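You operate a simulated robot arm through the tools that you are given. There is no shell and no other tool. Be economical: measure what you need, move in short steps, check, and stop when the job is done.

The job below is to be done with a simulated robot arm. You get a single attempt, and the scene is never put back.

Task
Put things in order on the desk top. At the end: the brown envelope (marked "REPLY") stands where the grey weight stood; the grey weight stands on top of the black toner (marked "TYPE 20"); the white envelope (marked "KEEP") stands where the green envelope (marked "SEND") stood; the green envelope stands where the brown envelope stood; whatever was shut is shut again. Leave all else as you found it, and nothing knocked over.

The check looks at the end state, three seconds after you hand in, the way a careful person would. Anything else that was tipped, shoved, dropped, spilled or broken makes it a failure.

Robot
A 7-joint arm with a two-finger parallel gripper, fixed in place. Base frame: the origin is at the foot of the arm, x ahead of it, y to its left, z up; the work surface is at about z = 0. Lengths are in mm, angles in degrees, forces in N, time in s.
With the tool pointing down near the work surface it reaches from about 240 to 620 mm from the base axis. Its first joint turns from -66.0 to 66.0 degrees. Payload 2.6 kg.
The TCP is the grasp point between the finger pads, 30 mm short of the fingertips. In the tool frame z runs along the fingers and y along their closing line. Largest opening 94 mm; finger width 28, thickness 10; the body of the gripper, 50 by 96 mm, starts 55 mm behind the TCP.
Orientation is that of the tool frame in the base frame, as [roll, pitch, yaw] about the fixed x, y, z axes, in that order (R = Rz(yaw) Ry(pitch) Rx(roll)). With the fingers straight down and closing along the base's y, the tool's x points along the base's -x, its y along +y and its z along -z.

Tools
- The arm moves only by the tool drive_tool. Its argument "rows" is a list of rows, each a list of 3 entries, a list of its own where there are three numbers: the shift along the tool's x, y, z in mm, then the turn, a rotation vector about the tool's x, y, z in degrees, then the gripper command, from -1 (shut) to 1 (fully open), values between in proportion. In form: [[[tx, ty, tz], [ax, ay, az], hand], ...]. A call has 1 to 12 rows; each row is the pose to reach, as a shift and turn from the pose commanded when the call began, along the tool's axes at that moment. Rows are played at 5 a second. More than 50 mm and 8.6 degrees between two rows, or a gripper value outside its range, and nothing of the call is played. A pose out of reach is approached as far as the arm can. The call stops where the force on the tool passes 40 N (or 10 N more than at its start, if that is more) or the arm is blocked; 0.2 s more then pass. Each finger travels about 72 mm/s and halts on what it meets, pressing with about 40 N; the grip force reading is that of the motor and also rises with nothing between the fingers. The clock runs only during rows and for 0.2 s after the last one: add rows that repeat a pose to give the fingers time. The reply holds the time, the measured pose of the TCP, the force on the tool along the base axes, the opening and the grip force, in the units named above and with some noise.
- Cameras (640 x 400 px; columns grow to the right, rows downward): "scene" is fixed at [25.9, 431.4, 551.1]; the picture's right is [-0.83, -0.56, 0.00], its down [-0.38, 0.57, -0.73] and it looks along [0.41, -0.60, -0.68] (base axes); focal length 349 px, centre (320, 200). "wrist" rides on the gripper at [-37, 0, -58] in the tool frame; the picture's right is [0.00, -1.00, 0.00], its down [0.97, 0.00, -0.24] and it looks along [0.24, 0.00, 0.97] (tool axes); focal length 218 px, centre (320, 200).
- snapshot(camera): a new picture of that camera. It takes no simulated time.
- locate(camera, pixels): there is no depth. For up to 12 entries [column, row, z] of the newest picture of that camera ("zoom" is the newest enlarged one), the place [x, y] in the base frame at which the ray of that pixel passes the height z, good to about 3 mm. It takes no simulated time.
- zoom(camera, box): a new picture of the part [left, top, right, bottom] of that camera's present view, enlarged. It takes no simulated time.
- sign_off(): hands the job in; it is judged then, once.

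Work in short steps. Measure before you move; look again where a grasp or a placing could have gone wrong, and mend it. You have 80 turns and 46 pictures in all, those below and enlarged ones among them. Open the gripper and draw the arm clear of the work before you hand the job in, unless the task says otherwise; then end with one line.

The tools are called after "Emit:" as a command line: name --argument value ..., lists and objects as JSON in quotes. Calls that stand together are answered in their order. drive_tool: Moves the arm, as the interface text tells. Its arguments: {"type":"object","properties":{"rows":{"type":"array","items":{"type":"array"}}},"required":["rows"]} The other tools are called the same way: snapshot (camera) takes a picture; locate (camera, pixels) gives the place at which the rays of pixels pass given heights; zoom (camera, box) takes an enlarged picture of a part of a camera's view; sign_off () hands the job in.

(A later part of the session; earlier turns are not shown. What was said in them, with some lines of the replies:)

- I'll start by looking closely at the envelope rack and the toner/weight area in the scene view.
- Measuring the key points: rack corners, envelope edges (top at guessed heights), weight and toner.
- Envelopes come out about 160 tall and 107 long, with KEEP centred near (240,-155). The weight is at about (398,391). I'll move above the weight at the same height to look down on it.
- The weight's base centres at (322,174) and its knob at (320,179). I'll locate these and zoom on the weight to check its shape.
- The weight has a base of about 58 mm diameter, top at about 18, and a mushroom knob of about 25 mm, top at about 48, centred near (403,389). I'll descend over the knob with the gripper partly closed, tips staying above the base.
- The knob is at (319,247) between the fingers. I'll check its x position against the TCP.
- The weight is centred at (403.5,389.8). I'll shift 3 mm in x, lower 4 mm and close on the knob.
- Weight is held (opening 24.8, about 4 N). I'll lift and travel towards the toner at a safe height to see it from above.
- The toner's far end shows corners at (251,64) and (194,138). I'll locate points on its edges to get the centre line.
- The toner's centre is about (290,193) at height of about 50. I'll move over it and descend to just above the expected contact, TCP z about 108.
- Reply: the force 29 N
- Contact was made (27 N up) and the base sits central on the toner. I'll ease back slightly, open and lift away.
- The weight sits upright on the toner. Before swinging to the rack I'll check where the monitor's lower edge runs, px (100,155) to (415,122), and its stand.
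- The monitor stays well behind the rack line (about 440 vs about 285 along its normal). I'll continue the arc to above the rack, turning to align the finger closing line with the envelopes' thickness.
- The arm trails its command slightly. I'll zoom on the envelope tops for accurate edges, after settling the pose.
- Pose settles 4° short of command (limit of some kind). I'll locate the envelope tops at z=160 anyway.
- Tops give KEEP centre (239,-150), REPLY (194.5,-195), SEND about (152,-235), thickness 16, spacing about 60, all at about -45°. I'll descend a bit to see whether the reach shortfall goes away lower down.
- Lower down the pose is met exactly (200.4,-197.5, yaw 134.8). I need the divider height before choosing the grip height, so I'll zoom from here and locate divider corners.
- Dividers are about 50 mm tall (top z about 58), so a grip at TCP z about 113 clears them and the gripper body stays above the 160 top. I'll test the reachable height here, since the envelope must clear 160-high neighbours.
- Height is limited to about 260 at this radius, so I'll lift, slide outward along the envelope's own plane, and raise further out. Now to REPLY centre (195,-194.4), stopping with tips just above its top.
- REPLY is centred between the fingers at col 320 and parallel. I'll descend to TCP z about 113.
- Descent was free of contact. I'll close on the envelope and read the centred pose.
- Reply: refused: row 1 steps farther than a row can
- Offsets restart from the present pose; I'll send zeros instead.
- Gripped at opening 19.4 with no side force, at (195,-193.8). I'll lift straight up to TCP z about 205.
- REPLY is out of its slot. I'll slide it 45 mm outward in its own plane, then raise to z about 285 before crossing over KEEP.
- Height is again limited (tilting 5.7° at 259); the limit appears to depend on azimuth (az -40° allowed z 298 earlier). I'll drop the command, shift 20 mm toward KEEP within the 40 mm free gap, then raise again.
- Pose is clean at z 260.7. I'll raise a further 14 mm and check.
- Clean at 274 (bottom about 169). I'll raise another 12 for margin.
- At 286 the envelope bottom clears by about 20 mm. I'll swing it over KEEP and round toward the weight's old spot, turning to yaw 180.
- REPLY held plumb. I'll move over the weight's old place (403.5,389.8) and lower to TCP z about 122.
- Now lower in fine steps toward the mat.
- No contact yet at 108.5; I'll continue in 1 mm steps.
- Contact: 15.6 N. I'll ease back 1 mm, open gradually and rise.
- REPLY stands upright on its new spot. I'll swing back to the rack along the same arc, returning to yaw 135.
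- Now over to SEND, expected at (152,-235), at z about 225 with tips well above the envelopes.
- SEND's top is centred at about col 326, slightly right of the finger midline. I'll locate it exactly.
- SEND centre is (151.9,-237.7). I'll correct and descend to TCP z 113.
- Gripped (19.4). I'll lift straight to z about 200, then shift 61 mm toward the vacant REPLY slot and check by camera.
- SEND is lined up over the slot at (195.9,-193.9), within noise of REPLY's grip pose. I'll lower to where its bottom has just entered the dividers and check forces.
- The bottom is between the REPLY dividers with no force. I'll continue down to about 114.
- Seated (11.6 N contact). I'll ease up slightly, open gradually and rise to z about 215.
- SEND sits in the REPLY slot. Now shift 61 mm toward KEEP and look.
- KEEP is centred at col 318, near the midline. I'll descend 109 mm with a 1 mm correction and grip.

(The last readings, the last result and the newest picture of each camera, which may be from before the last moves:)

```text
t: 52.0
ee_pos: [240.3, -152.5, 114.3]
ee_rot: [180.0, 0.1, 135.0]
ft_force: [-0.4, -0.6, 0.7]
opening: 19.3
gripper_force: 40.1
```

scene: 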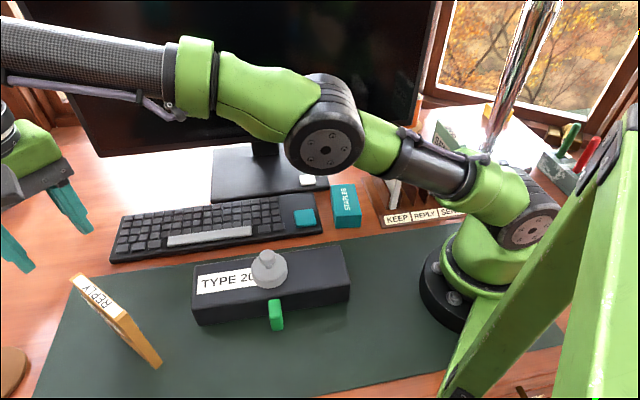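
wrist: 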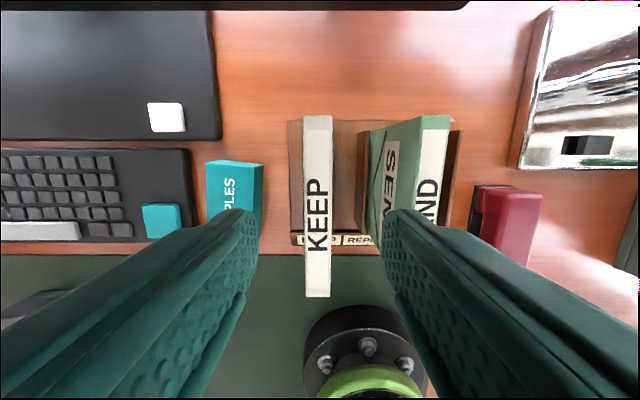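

KEEP is gripped, but SEND (160 tall) now bars the way and z is limited to about 260 there. So I'll leave KEEP, park SEND briefly on a free patch of mat, move KEEP over, then return SEND. I'll first locate the free mat patch in this picture.

Emit:
locate --camera "wrist" --pixels '[[100, 256, 0], [280, 256, 0], [170, 290, 0], [75, 292, 50], [75, 292, 0], [303, 335, 40], [330, 310, 40], [230, 240, 0], [207, 162, 50], [460, 8, 80], [460, 8, 100], [293, 243, 20]]'

Emit:
drive_tool --rows '[[[0, 0, 0], [0, 0, 0], -0.55], [[0, 0, 0], [0, 0, 0], -0.45], [[0, 0, 0], [0, 0, 0], -0.2], [[0, 0, 0], [0, 0, 0], 0.1], [[0, 0, 0], [0, 0, 0], 0.1], [[0, 0, -20], [0, 0, 0], 0.1], [[0, 0, -55], [0, 0, 0], 0.1], [[0, 0, -90], [0, 0, 0], 0.1], [[0, -30, -100], [0, 0, 0], 0.1], [[0, -61, -100], [0, 0, 0], 0.1], [[0, -61, -100], [0, 0, 0], 0.1]]'

```text
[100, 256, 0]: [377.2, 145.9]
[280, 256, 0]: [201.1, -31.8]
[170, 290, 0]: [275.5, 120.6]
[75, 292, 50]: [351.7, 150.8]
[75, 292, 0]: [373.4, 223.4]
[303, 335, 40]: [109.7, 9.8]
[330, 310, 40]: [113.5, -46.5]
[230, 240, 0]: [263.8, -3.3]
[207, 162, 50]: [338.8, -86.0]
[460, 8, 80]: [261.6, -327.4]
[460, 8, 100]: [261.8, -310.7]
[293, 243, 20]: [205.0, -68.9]
```

```text
t: 54.4
ee_pos: [196.4, -195.4, 213.8]
ee_rot: [179.9, 0.0, 135.0]
ft_force: [-0.6, 0.5, 0.2]
opening: 51.7
gripper_force: 0.1
```

Parking spot: the mat strip between toner and keyboard, centre about (276,91), with the envelope parallel to the toner. Now grip SEND again: down 100 mm with a 1 mm correction.

Emit:
drive_tool --rows '[[[0, -1, 0], [0, 0, 0], 0.1], [[0, -1, 40], [0, 0, 0], 0.1], [[0, -1, 75], [0, 0, 0], 0.1], [[0, -1, 100], [0, 0, 0], 0.1], [[0, -1, 100], [0, 0, 0], 0.1], [[0, -1, 100], [0, 0, 0], -0.4], [[0, -1, 100], [0, 0, 0], -1], [[0, -1, 100], [0, 0, 0], -1], [[0, -1, 100], [0, 0, 0], -1], [[0, -1, 70], [0, 0, 0], -1], [[0, -1, 40], [0, 0, 0], -1], [[0, -1, 5], [0, 0, 0], -1]]'

```text
t: 57.0
ee_pos: [196.3, -195.3, 210.1]
ee_rot: [180.0, 0.0, 135.0]
ft_force: [0.0, -0.5, -0.9]
opening: 19.7
gripper_force: 40.2
```

SEND lifted to 210. I'll repeat the earlier exit: 50 mm outward, 20 mm toward KEEP's side, then up to 286.

Emit:
drive_tool --rows '[[[-25, 0, 0], [0, 0, 0], -1], [[-50, 0, -10], [0, 0, 0], -1], [[-50, 10, -25], [0, 0, 0], -1], [[-50, 20, -40], [0, 0, 0], -1], [[-50, 20, -55], [0, 0, 0], -1], [[-50, 20, -67], [0, 0, 0], -1], [[-50, 20, -77], [0, 0, 0], -1], [[-50, 20, -77], [0, 0, 0], -1]]'

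```text
t: 58.8
ee_pos: [245.8, -215.6, 285.0]
ee_rot: [-180.0, -0.3, 135.2]
ft_force: [-0.1, -0.5, -1.1]
opening: 19.6
gripper_force: 40.4
```

Clear at 285. I'll swing to the parking spot (276,91), turning 90° to lie parallel to the toner.

Emit:
drive_tool --rows '[[[14.8, 41.7, 0], [0, 0, -5], -1], [[31.1, 82, 0], [0, 0, -11], -1], [[52.3, 121.6, 0], [0, 0, -19], -1], [[76.4, 159.8, 0], [0, 0, -27], -1], [[105.3, 195.8, 0], [0, 0, -35], -1], [[137.9, 225.5, 0], [0, 0, -43], -1], [[172.5, 237.6, 0], [0, 0, -51], -1], [[195.1, 237.6, 0], [0, 0, -59], -1], [[195.1, 237.6, 0], [0, 0, -67], -1], [[195.1, 237.6, 0], [0, 0, -75], -1], [[195.1, 237.6, 0], [0, 0, -83], -1], [[195.1, 237.6, 0], [0, 0, -90], -1]]'

Emit:
snapshot --camera "scene"

```text
t: 61.4
ee_pos: [276.4, 88.2, 285.6]
ee_rot: [180.0, 0.0, -134.8]
ft_force: [0.0, -0.4, -0.8]
opening: 19.4
gripper_force: 40.1
```

```text
10 pictures are left
```

scene: 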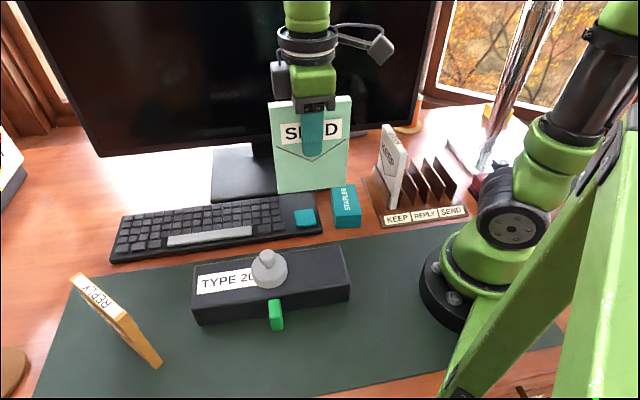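

Before lowering, I'll verify the strip's width using the toner's far top edge and the mat edge near col 310.

Emit:
locate --camera "scene" --pixels '[[311, 252, 55], [311, 245, 0], [250, 258, 55], [250, 253, 0], [318, 232, 0], [200, 258, 0], [340, 249, 55]]'

Emit:
zoom --camera "scene" --box '[220, 180, 380, 300]'

```text
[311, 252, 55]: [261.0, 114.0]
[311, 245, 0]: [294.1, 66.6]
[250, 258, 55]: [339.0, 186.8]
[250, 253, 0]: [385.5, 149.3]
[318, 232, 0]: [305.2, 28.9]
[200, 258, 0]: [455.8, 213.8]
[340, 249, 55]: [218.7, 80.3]
```

```text
3.33 times, centred on (300, 240) of scene
```

zoom: 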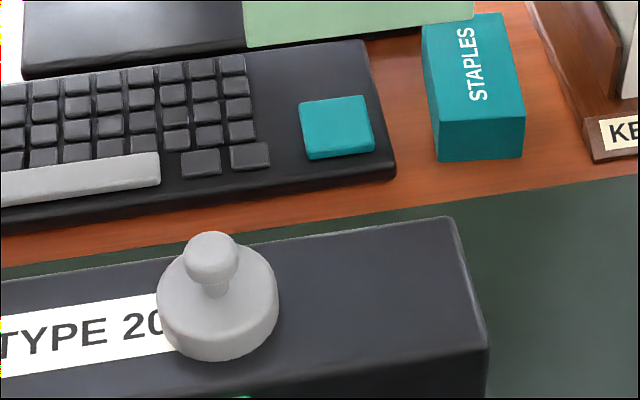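

The strip runs n 106–163 and the envelope is at n 133, so it fits. Lowering to TCP z about 108.

Emit:
drive_tool --rows '[[[0, 0, 45], [0, 0, 0], -1], [[0, 0, 90], [0, 0, 0], -1], [[0, 0, 125], [0, 0, 0], -1], [[0, 0, 150], [0, 0, 0], -1], [[0, 0, 168], [0, 0, 0], -1], [[0, 0, 176], [0, 0, 0], -1], [[0, 0, 178], [0, 0, 0], -1], [[0, 0, 178], [0, 0, 0], -1]]'

```text
t: 63.2
ee_pos: [274.2, 89.5, 107.9]
ee_rot: [180.0, 0.0, -135.0]
ft_force: [-0.5, 0.5, -1.2]
opening: 19.4
gripper_force: 40.1
```

Emit:
drive_tool --rows '[[[0, 0, 1], [0, 0, 0], -1], [[0, 0, 2], [0, 0, 0], -1], [[0, 0, 3], [0, 0, 0], -1], [[0, 0, 3.7], [0, 0, 0], -1], [[0, 0, 3.7], [0, 0, 0], -1]]'

```text
t: 64.4
ee_pos: [276.2, 90.1, 105.1]
ee_rot: [180.0, 0.0, -134.9]
ft_force: [-1.0, -0.8, 1.9]
opening: 19.5
gripper_force: 40.9
```

Light contact is beginning. I'll go 0.6 mm more, open gradually, and rise to z about 250.

Emit:
drive_tool --rows '[[[0, 0, 0.6], [0, 0, 0], -1], [[0, 0, 0.6], [0, 0, 0], -0.55], [[0, 0, 0.6], [0, 0, 0], -0.5], [[0, 0, 0.6], [0, 0, 0], -0.3], [[0, 0, 0.6], [0, 0, 0], 0.1], [[0, 0, 0.6], [0, 0, 0], 0.1], [[0, 0, -20], [0, 0, 0], 0.1], [[0, 0, -55], [0, 0, 0], 0.1], [[0, 0, -100], [0, 0, 0], 0.1], [[0, 0, -145], [0, 0, 0], 0.1], [[0, 0, -145], [0, 0, 0], 0.1]]'

Emit:
snapshot --camera "scene"

```text
t: 66.8
ee_pos: [276.2, 88.4, 250.1]
ee_rot: [-180.0, 0.1, -135.0]
ft_force: [0.5, -0.2, 0.3]
opening: 51.6
gripper_force: 0.0
```

```text
8 pictures are left
```

scene: 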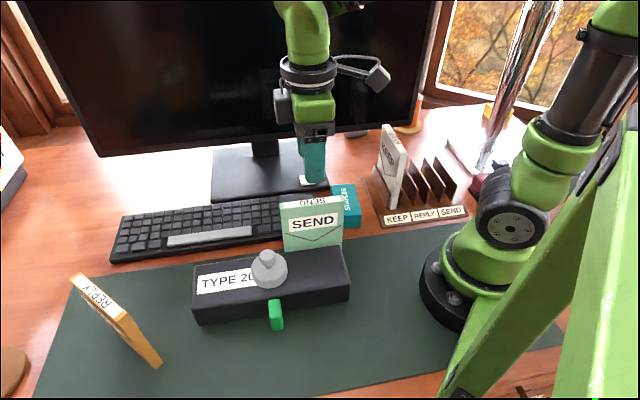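

SEND is parked upright. Now back to above KEEP (240,-152.3), turning to yaw 135.

Emit:
drive_tool --rows '[[[10.3, -38.5, 0], [0, 0, 8.2], 0.1], [[30, -75.3, 0], [0, 0, 16.4], 0.1], [[60.4, -108.5, 0], [0, 0, 24.6], 0.1], [[95.1, -133.3, 0], [0, 0, 32.8], 0.1], [[136.1, -148.8, 0], [0, 0, 41], 0.1], [[170.7, -151, 5], [0, 0, 49.2], 0.1], [[196.6, -145.3, 10], [0, 0, 57.4], 0.1], [[196.6, -145.3, 15], [0, 0, 65.6], 0.1], [[196.6, -145.3, 20], [0, 0, 73.8], 0.1], [[196.6, -145.3, 25], [0, 0, 82], 0.1], [[196.6, -145.3, 28], [0, 0, 90], 0.1], [[196.6, -145.3, 28], [0, 0, 90], 0.1]]'

Emit:
snapshot --camera "wrist"

```text
t: 69.4
ee_pos: [239.6, -151.8, 220.6]
ee_rot: [180.0, 0.0, 134.9]
ft_force: [0.0, -0.3, 0.7]
opening: 51.5
gripper_force: 0.1
```

```text
7 pictures are left
```

wrist: 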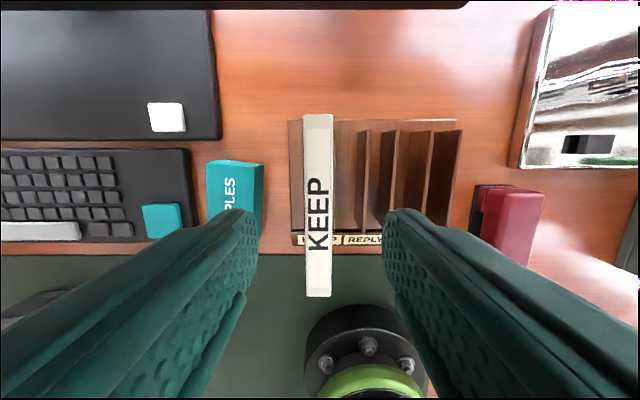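

KEEP is centred at col 318–319. Descend, grip and lift to about 198.

Emit:
drive_tool --rows '[[[0, 0, 40], [0, 0, 0], 0.1], [[0, 0, 75], [0, 0, 0], 0.1], [[0, 0, 98], [0, 0, 0], 0.1], [[0, 0, 108], [0, 0, 0], 0.1], [[0, 0, 108], [0, 0, 0], 0.1], [[0, 0, 108], [0, 0, 0], -0.4], [[0, 0, 108], [0, 0, 0], -1], [[0, 0, 108], [0, 0, 0], -1], [[0, 0, 108], [0, 0, 0], -1], [[0, 0, 80], [0, 0, 0], -1], [[0, 0, 50], [0, 0, 0], -1], [[0, 0, 25], [0, 0, 0], -1]]'

```text
t: 72.0
ee_pos: [239.6, -151.7, 196.5]
ee_rot: [180.0, 0.0, 135.0]
ft_force: [0.2, -0.4, -1.3]
opening: 19.7
gripper_force: 40.0
```

Now shift 122.5 mm across the empty REPLY slot to over the SEND slot (152.2,-237.8).

Emit:
drive_tool --rows '[[[0.3, -35, 0], [0, 0, 0], -1], [[0.6, -70, 0], [0, 0, 0], -1], [[1, -105, 0], [0, 0, 0], -1], [[1.3, -122.5, 0], [0, 0, 0], -1], [[1.3, -122.5, 0], [0, 0, 0], -1], [[1.3, -122.5, 15], [0, 0, 0], -1], [[1.3, -122.5, 25], [0, 0, 0], -1], [[1.3, -122.5, 25], [0, 0, 0], -1]]'

Emit:
zoom --camera "scene" --box '[370, 100, 480, 220]'

```text
t: 73.8
ee_pos: [151.1, -239.8, 171.0]
ee_rot: [180.0, 0.0, 135.0]
ft_force: [0.9, 0.1, -0.4]
opening: 19.8
gripper_force: 40.4
```

```text
3.33 times, centred on (425, 160) of scene
```

zoom: 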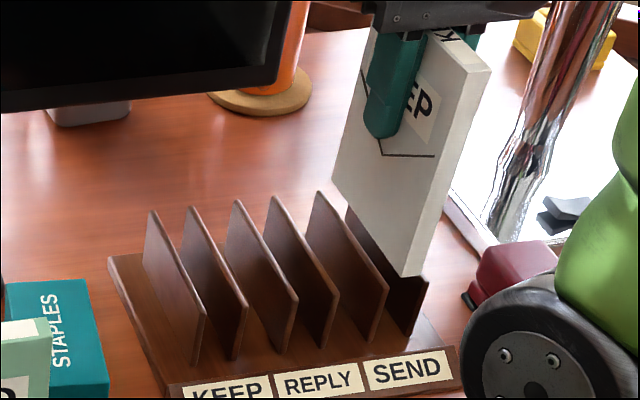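

Aligned over the SEND dividers. I'll take another reading to average the noise before inserting, nudging 0.7 mm.

Emit:
drive_tool --rows '[[[0, 0.5, 0], [0, 0, 0], -1], [[0, 0.5, 8], [0, 0, 0], -1], [[0, 0.5, 8], [0, 0, 0], -1]]'

```text
t: 74.6
ee_pos: [152.9, -237.1, 164.0]
ee_rot: [-180.0, 0.0, 135.1]
ft_force: [0.0, -0.7, 0.1]
opening: 19.4
gripper_force: 40.6
```

Reads (152.9,-237.1), matching SEND's original pose. I'll lower into the slot.

Emit:
drive_tool --rows '[[[0, 0, 8], [0, 0, 0], -1], [[0, 0, 16], [0, 0, 0], -1], [[0, 0, 24], [0, 0, 0], -1], [[0, 0, 32], [0, 0, 0], -1], [[0, 0, 40], [0, 0, 0], -1], [[0, 0, 46], [0, 0, 0], -1], [[0, 0, 49], [0, 0, 0], -1], [[0, 0, 49], [0, 0, 0], -1]]'

```text
t: 76.4
ee_pos: [151.6, -238.2, 114.6]
ee_rot: [180.0, 0.0, 135.0]
ft_force: [-1.5, -0.7, -1.5]
opening: 19.5
gripper_force: 40.0
```

Emit:
drive_tool --rows '[[[0, 0, 0.8], [0, 0, 0], -1], [[0, 0, 1.5], [0, 0, 0], -1], [[0, 0, 1.5], [0, 0, 0], -1]]'

```text
t: 77.2
ee_pos: [152.3, -237.1, 113.2]
ee_rot: [-180.0, 0.0, 135.0]
ft_force: [-5.9, 4.7, 23.2]
opening: 19.6
gripper_force: 39.8
```

Seated (23 N). I'll ease up 0.8 mm, release gradually and rise.

Emit:
drive_tool --rows '[[[0, 0, -0.8], [0, 0, 0], -1], [[0, 0, -0.8], [0, 0, 0], -0.55], [[0, 0, -0.8], [0, 0, 0], -0.45], [[0, 0, -0.8], [0, 0, 0], -0.2], [[0, 0, -0.8], [0, 0, 0], 0.1], [[0, 0, -0.8], [0, 0, 0], 0.1], [[0, 0, -20], [0, 0, 0], 0.1], [[0, 0, -50], [0, 0, 0], 0.1], [[0, 0, -85], [0, 0, 0], 0.1], [[0, 0, -110], [0, 0, 0], 0.1], [[0, 0, -110], [0, 0, 0], 0.1]]'

Emit:
zoom --camera "scene" --box '[280, 100, 480, 260]'

```text
t: 79.6
ee_pos: [153.0, -238.8, 222.2]
ee_rot: [180.0, 0.0, 135.0]
ft_force: [0.4, 0.0, 1.0]
opening: 51.6
gripper_force: 0.0
```

```text
2.50 times, centred on (380, 180) of scene
```

zoom: 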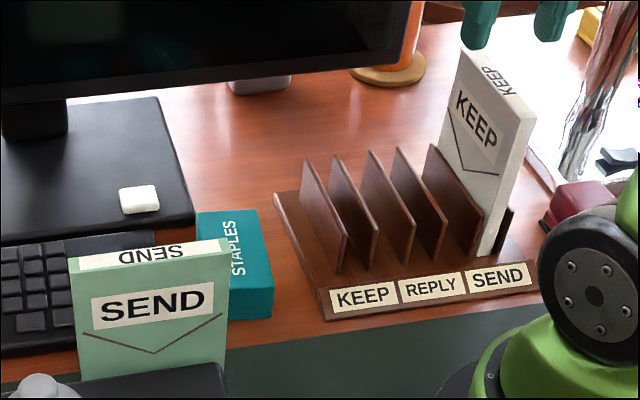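

KEEP is in the SEND slot. Now back to the parked SEND at (276,89.5).

Emit:
drive_tool --rows '[[[2.3, 44.1, 0], [0, 0, -8], 0.1], [[4.4, 88.7, -5], [0, 0, -16], 0.1], [[8.6, 132.5, -10], [0, 0, -24], 0.1], [[19.9, 174.9, -15], [0, 0, -32], 0.1], [[35.5, 215.9, -15], [0, 0, -40], 0.1], [[58.8, 253.4, -15], [0, 0, -48], 0.1], [[90.6, 285.2, -15], [0, 0, -56], 0.1], [[121, 307.1, -15], [0, 0, -64], 0.1], [[144, 318.8, -15], [0, 0, -72], 0.1], [[144, 318.8, -15], [0, 0, -80], 0.1], [[144, 318.8, -10], [0, 0, -88], 0.1], [[144, 318.8, -5], [0, 0, -90], 0.1]]'

Emit:
snapshot --camera "wrist"

```text
t: 82.2
ee_pos: [273.6, 88.7, 228.7]
ee_rot: [-179.9, 0.0, -134.9]
ft_force: [-0.5, -0.3, -0.1]
opening: 51.6
gripper_force: 0.0
```

```text
4 pictures are left
```

wrist: 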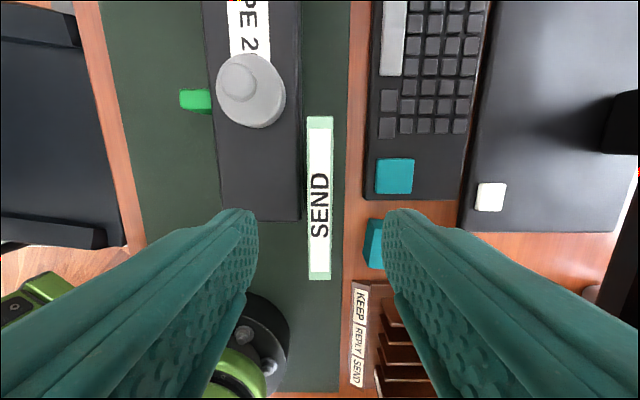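

SEND is centred at col 320. I'll check its lengthwise centre (top at about 151 on the mat).

Emit:
locate --camera "wrist" --pixels '[[320, 116, 151], [320, 280, 151]]'

```text
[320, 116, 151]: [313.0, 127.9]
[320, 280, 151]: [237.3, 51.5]
```

Centre is (275.2,89.7). Descend to TCP z about 105, grip and lift.

Emit:
drive_tool --rows '[[[-1, 0, 40], [0, 0, 0], 0.1], [[-1, 0, 80], [0, 0, 0], 0.1], [[-1, 0, 110], [0, 0, 0], 0.1], [[-1, 0, 123], [0, 0, 0], 0.1], [[-1, 0, 123], [0, 0, 0], 0.1], [[-1, 0, 123], [0, 0, 0], -0.4], [[-1, 0, 123], [0, 0, 0], -1], [[-1, 0, 123], [0, 0, 0], -1], [[-1, 0, 123], [0, 0, 0], -1], [[-1, 0, 105], [0, 0, 0], -1], [[-1, 0, 75], [0, 0, 0], -1]]'

```text
t: 84.6
ee_pos: [276.1, 89.6, 152.6]
ee_rot: [180.0, 0.0, -135.0]
ft_force: [0.0, 0.4, -0.6]
opening: 19.4
gripper_force: 40.4
```

SEND is held. I'll swing back at z about 215 (only low things under the path, KEEP's lane empty) to above the KEEP lane, turning to yaw 135.

Emit:
drive_tool --rows '[[[0, 0, -45], [0, 0, 0], -1], [[11.7, -23, -62], [0, 0, 8], -1], [[34.4, -57, -62], [0, 0, 16], -1], [[66.2, -88.8, -62], [0, 0, 24.2], -1], [[104.4, -110, -62], [0, 0, 32.4], -1], [[146.8, -127, -62], [0, 0, 40.6], -1], [[187.8, -136.9, -62], [0, 0, 48.8], -1], [[196.3, -145.4, -62], [0, 0, 57], -1], [[196.3, -145.4, -62], [0, 0, 65.2], -1], [[196.3, -145.4, -62], [0, 0, 73.4], -1], [[196.3, -145.4, -62], [0, 0, 81.7], -1], [[196.3, -145.4, -62], [0, 0, 90], -1]]'

```text
t: 87.2
ee_pos: [240.4, -152.4, 215.2]
ee_rot: [-180.0, 0.0, 135.0]
ft_force: [-0.2, -0.8, 0.1]
opening: 19.6
gripper_force: 40.5
```

Now shift 61.9 mm to the REPLY slot and lower to just above the dividers.

Emit:
drive_tool --rows '[[[0.5, -30, 0], [0, 0, 0], -1], [[1, -61.9, 0], [0, 0, 0], -1], [[1, -61.9, 20], [0, 0, 0], -1], [[1, -61.9, 38], [0, 0, 0], -1], [[1, -61.9, 48], [0, 0, 0], -1], [[1, -61.9, 48], [0, 0, 0], -1]]'

Emit:
zoom --camera "scene" --box '[370, 100, 480, 220]'

```text
t: 88.6
ee_pos: [195.3, -195.1, 166.6]
ee_rot: [180.0, 0.0, 134.9]
ft_force: [0.5, 0.5, -0.2]
opening: 19.5
gripper_force: 40.1
```

```text
3.33 times, centred on (425, 160) of scene
```

zoom: 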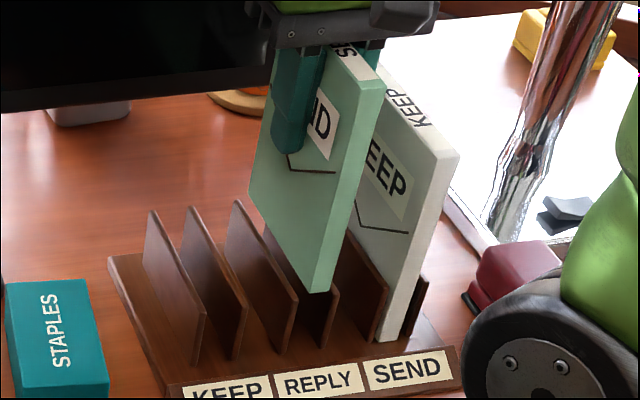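

Aligned at (195.3,-195.1), bottom over the REPLY slot. Lower to about 118.

Emit:
drive_tool --rows '[[[0, 0, 8], [0, 0, 0], -1], [[0, 0, 16], [0, 0, 0], -1], [[0, 0, 24], [0, 0, 0], -1], [[0, 0, 32], [0, 0, 0], -1], [[0, 0, 40], [0, 0, 0], -1], [[0, 0, 46], [0, 0, 0], -1], [[0, 0, 49.5], [0, 0, 0], -1], [[0, 0, 49.5], [0, 0, 0], -1]]'

```text
t: 90.4
ee_pos: [195.4, -193.9, 115.8]
ee_rot: [-180.0, 0.0, 135.1]
ft_force: [0.5, 0.0, -0.2]
opening: 19.6
gripper_force: 40.0
```

Emit:
drive_tool --rows '[[[0, 0, 0.8], [0, 0, 0], -1], [[0, 0, 1.6], [0, 0, 0], -1], [[0, 0, 2.4], [0, 0, 0], -1], [[0, 0, 2.4], [0, 0, 0], -1]]'

```text
t: 91.4
ee_pos: [195.4, -195.2, 115.5]
ee_rot: [180.0, -0.1, 135.1]
ft_force: [0.2, 0.2, -0.2]
opening: 19.6
gripper_force: 39.7
```

Emit:
drive_tool --rows '[[[0, 0, 0.8], [0, 0, 0], -1], [[0, 0, 1.6], [0, 0, 0], -1], [[0, 0, 1.6], [0, 0, 0], -1]]'

```text
t: 92.2
ee_pos: [195.5, -193.4, 113.0]
ee_rot: [-180.0, 0.1, 135.0]
ft_force: [-0.2, -0.3, 0.4]
opening: 19.4
gripper_force: 40.1
```

Emit:
drive_tool --rows '[[[0, 0, 0.7], [0, 0, 0], -1], [[0, 0, 1.3], [0, 0, 0], -1], [[0, 0, 1.3], [0, 0, 0], -1]]'

```text
t: 93.0
ee_pos: [195.3, -194.0, 112.9]
ee_rot: [180.0, 0.0, 135.0]
ft_force: [-7.3, 6.0, 27.2]
opening: 19.8
gripper_force: 39.5
```

Seated (27 N). I'll ease 0.9 mm, release gradually and rise.

Emit:
drive_tool --rows '[[[0, 0, -0.9], [0, 0, 0], -1], [[0, 0, -0.9], [0, 0, 0], -0.55], [[0, 0, -0.9], [0, 0, 0], -0.45], [[0, 0, -0.9], [0, 0, 0], -0.2], [[0, 0, -0.9], [0, 0, 0], 0.1], [[0, 0, -0.9], [0, 0, 0], 0.1], [[0, 0, -20], [0, 0, 0], 0.1], [[0, 0, -50], [0, 0, 0], 0.1], [[0, 0, -90], [0, 0, 0], 0.1], [[0, 0, -130], [0, 0, 0], 0.1], [[0, 30, -135], [0, 0, 0], 0.1], [[0, 70, -135], [0, 0, 0], 0.1]]'

```text
t: 95.6
ee_pos: [245.5, -144.3, 247.2]
ee_rot: [-180.0, 0.0, 135.0]
ft_force: [0.1, 0.1, 0.2]
opening: 51.7
gripper_force: 0.0
```

Now I'll draw the arm clear, away from the rack at height, and view the end state.

Emit:
drive_tool --rows '[[[0, 40, 0], [0, 0, 0], 0.1], [[10, 80, -15], [0, 0, -6], 0.1], [[25, 120, -30], [0, 0, -12], 0.1], [[45, 160, -40], [0, 0, -18], 0.1], [[65, 195, -40], [0, 0, -24], 0.1], [[65, 195, -40], [0, 0, -24], 0.1]]'

Emit:
snapshot --camera "scene"

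```text
t: 97.0
ee_pos: [337.5, 39.7, 288.0]
ee_rot: [-180.0, 0.0, 159.1]
ft_force: [0.8, 0.4, 0.2]
opening: 52.1
gripper_force: 0.0
```

```text
2 pictures are left
```

scene: 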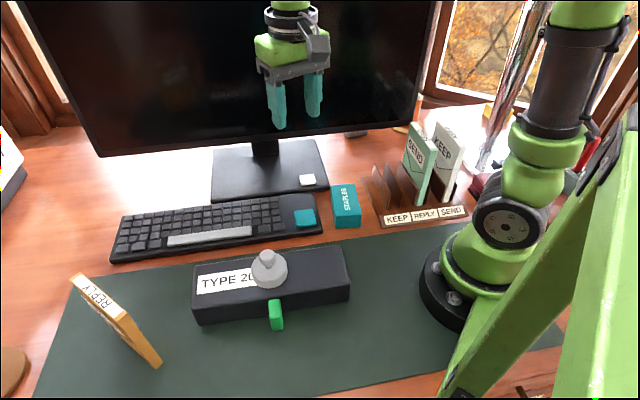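

REPLY stands at the weight's old spot, the weight is on the toner, SEND and KEEP are seated in their new slots, and the arm is clear. I'll hand the job in.

Emit:
sign_off

```text
The job is handed in.
```

I handed the job in with everything in place: the brown REPLY envelope stands where the grey weight stood, the weight is on the TYPE 20 toner, the white KEEP envelope is in the green SEND envelope's old slot, and SEND is in REPLY's old slot; I opened nothing, and the last picture showed nothing tipped or shoved.
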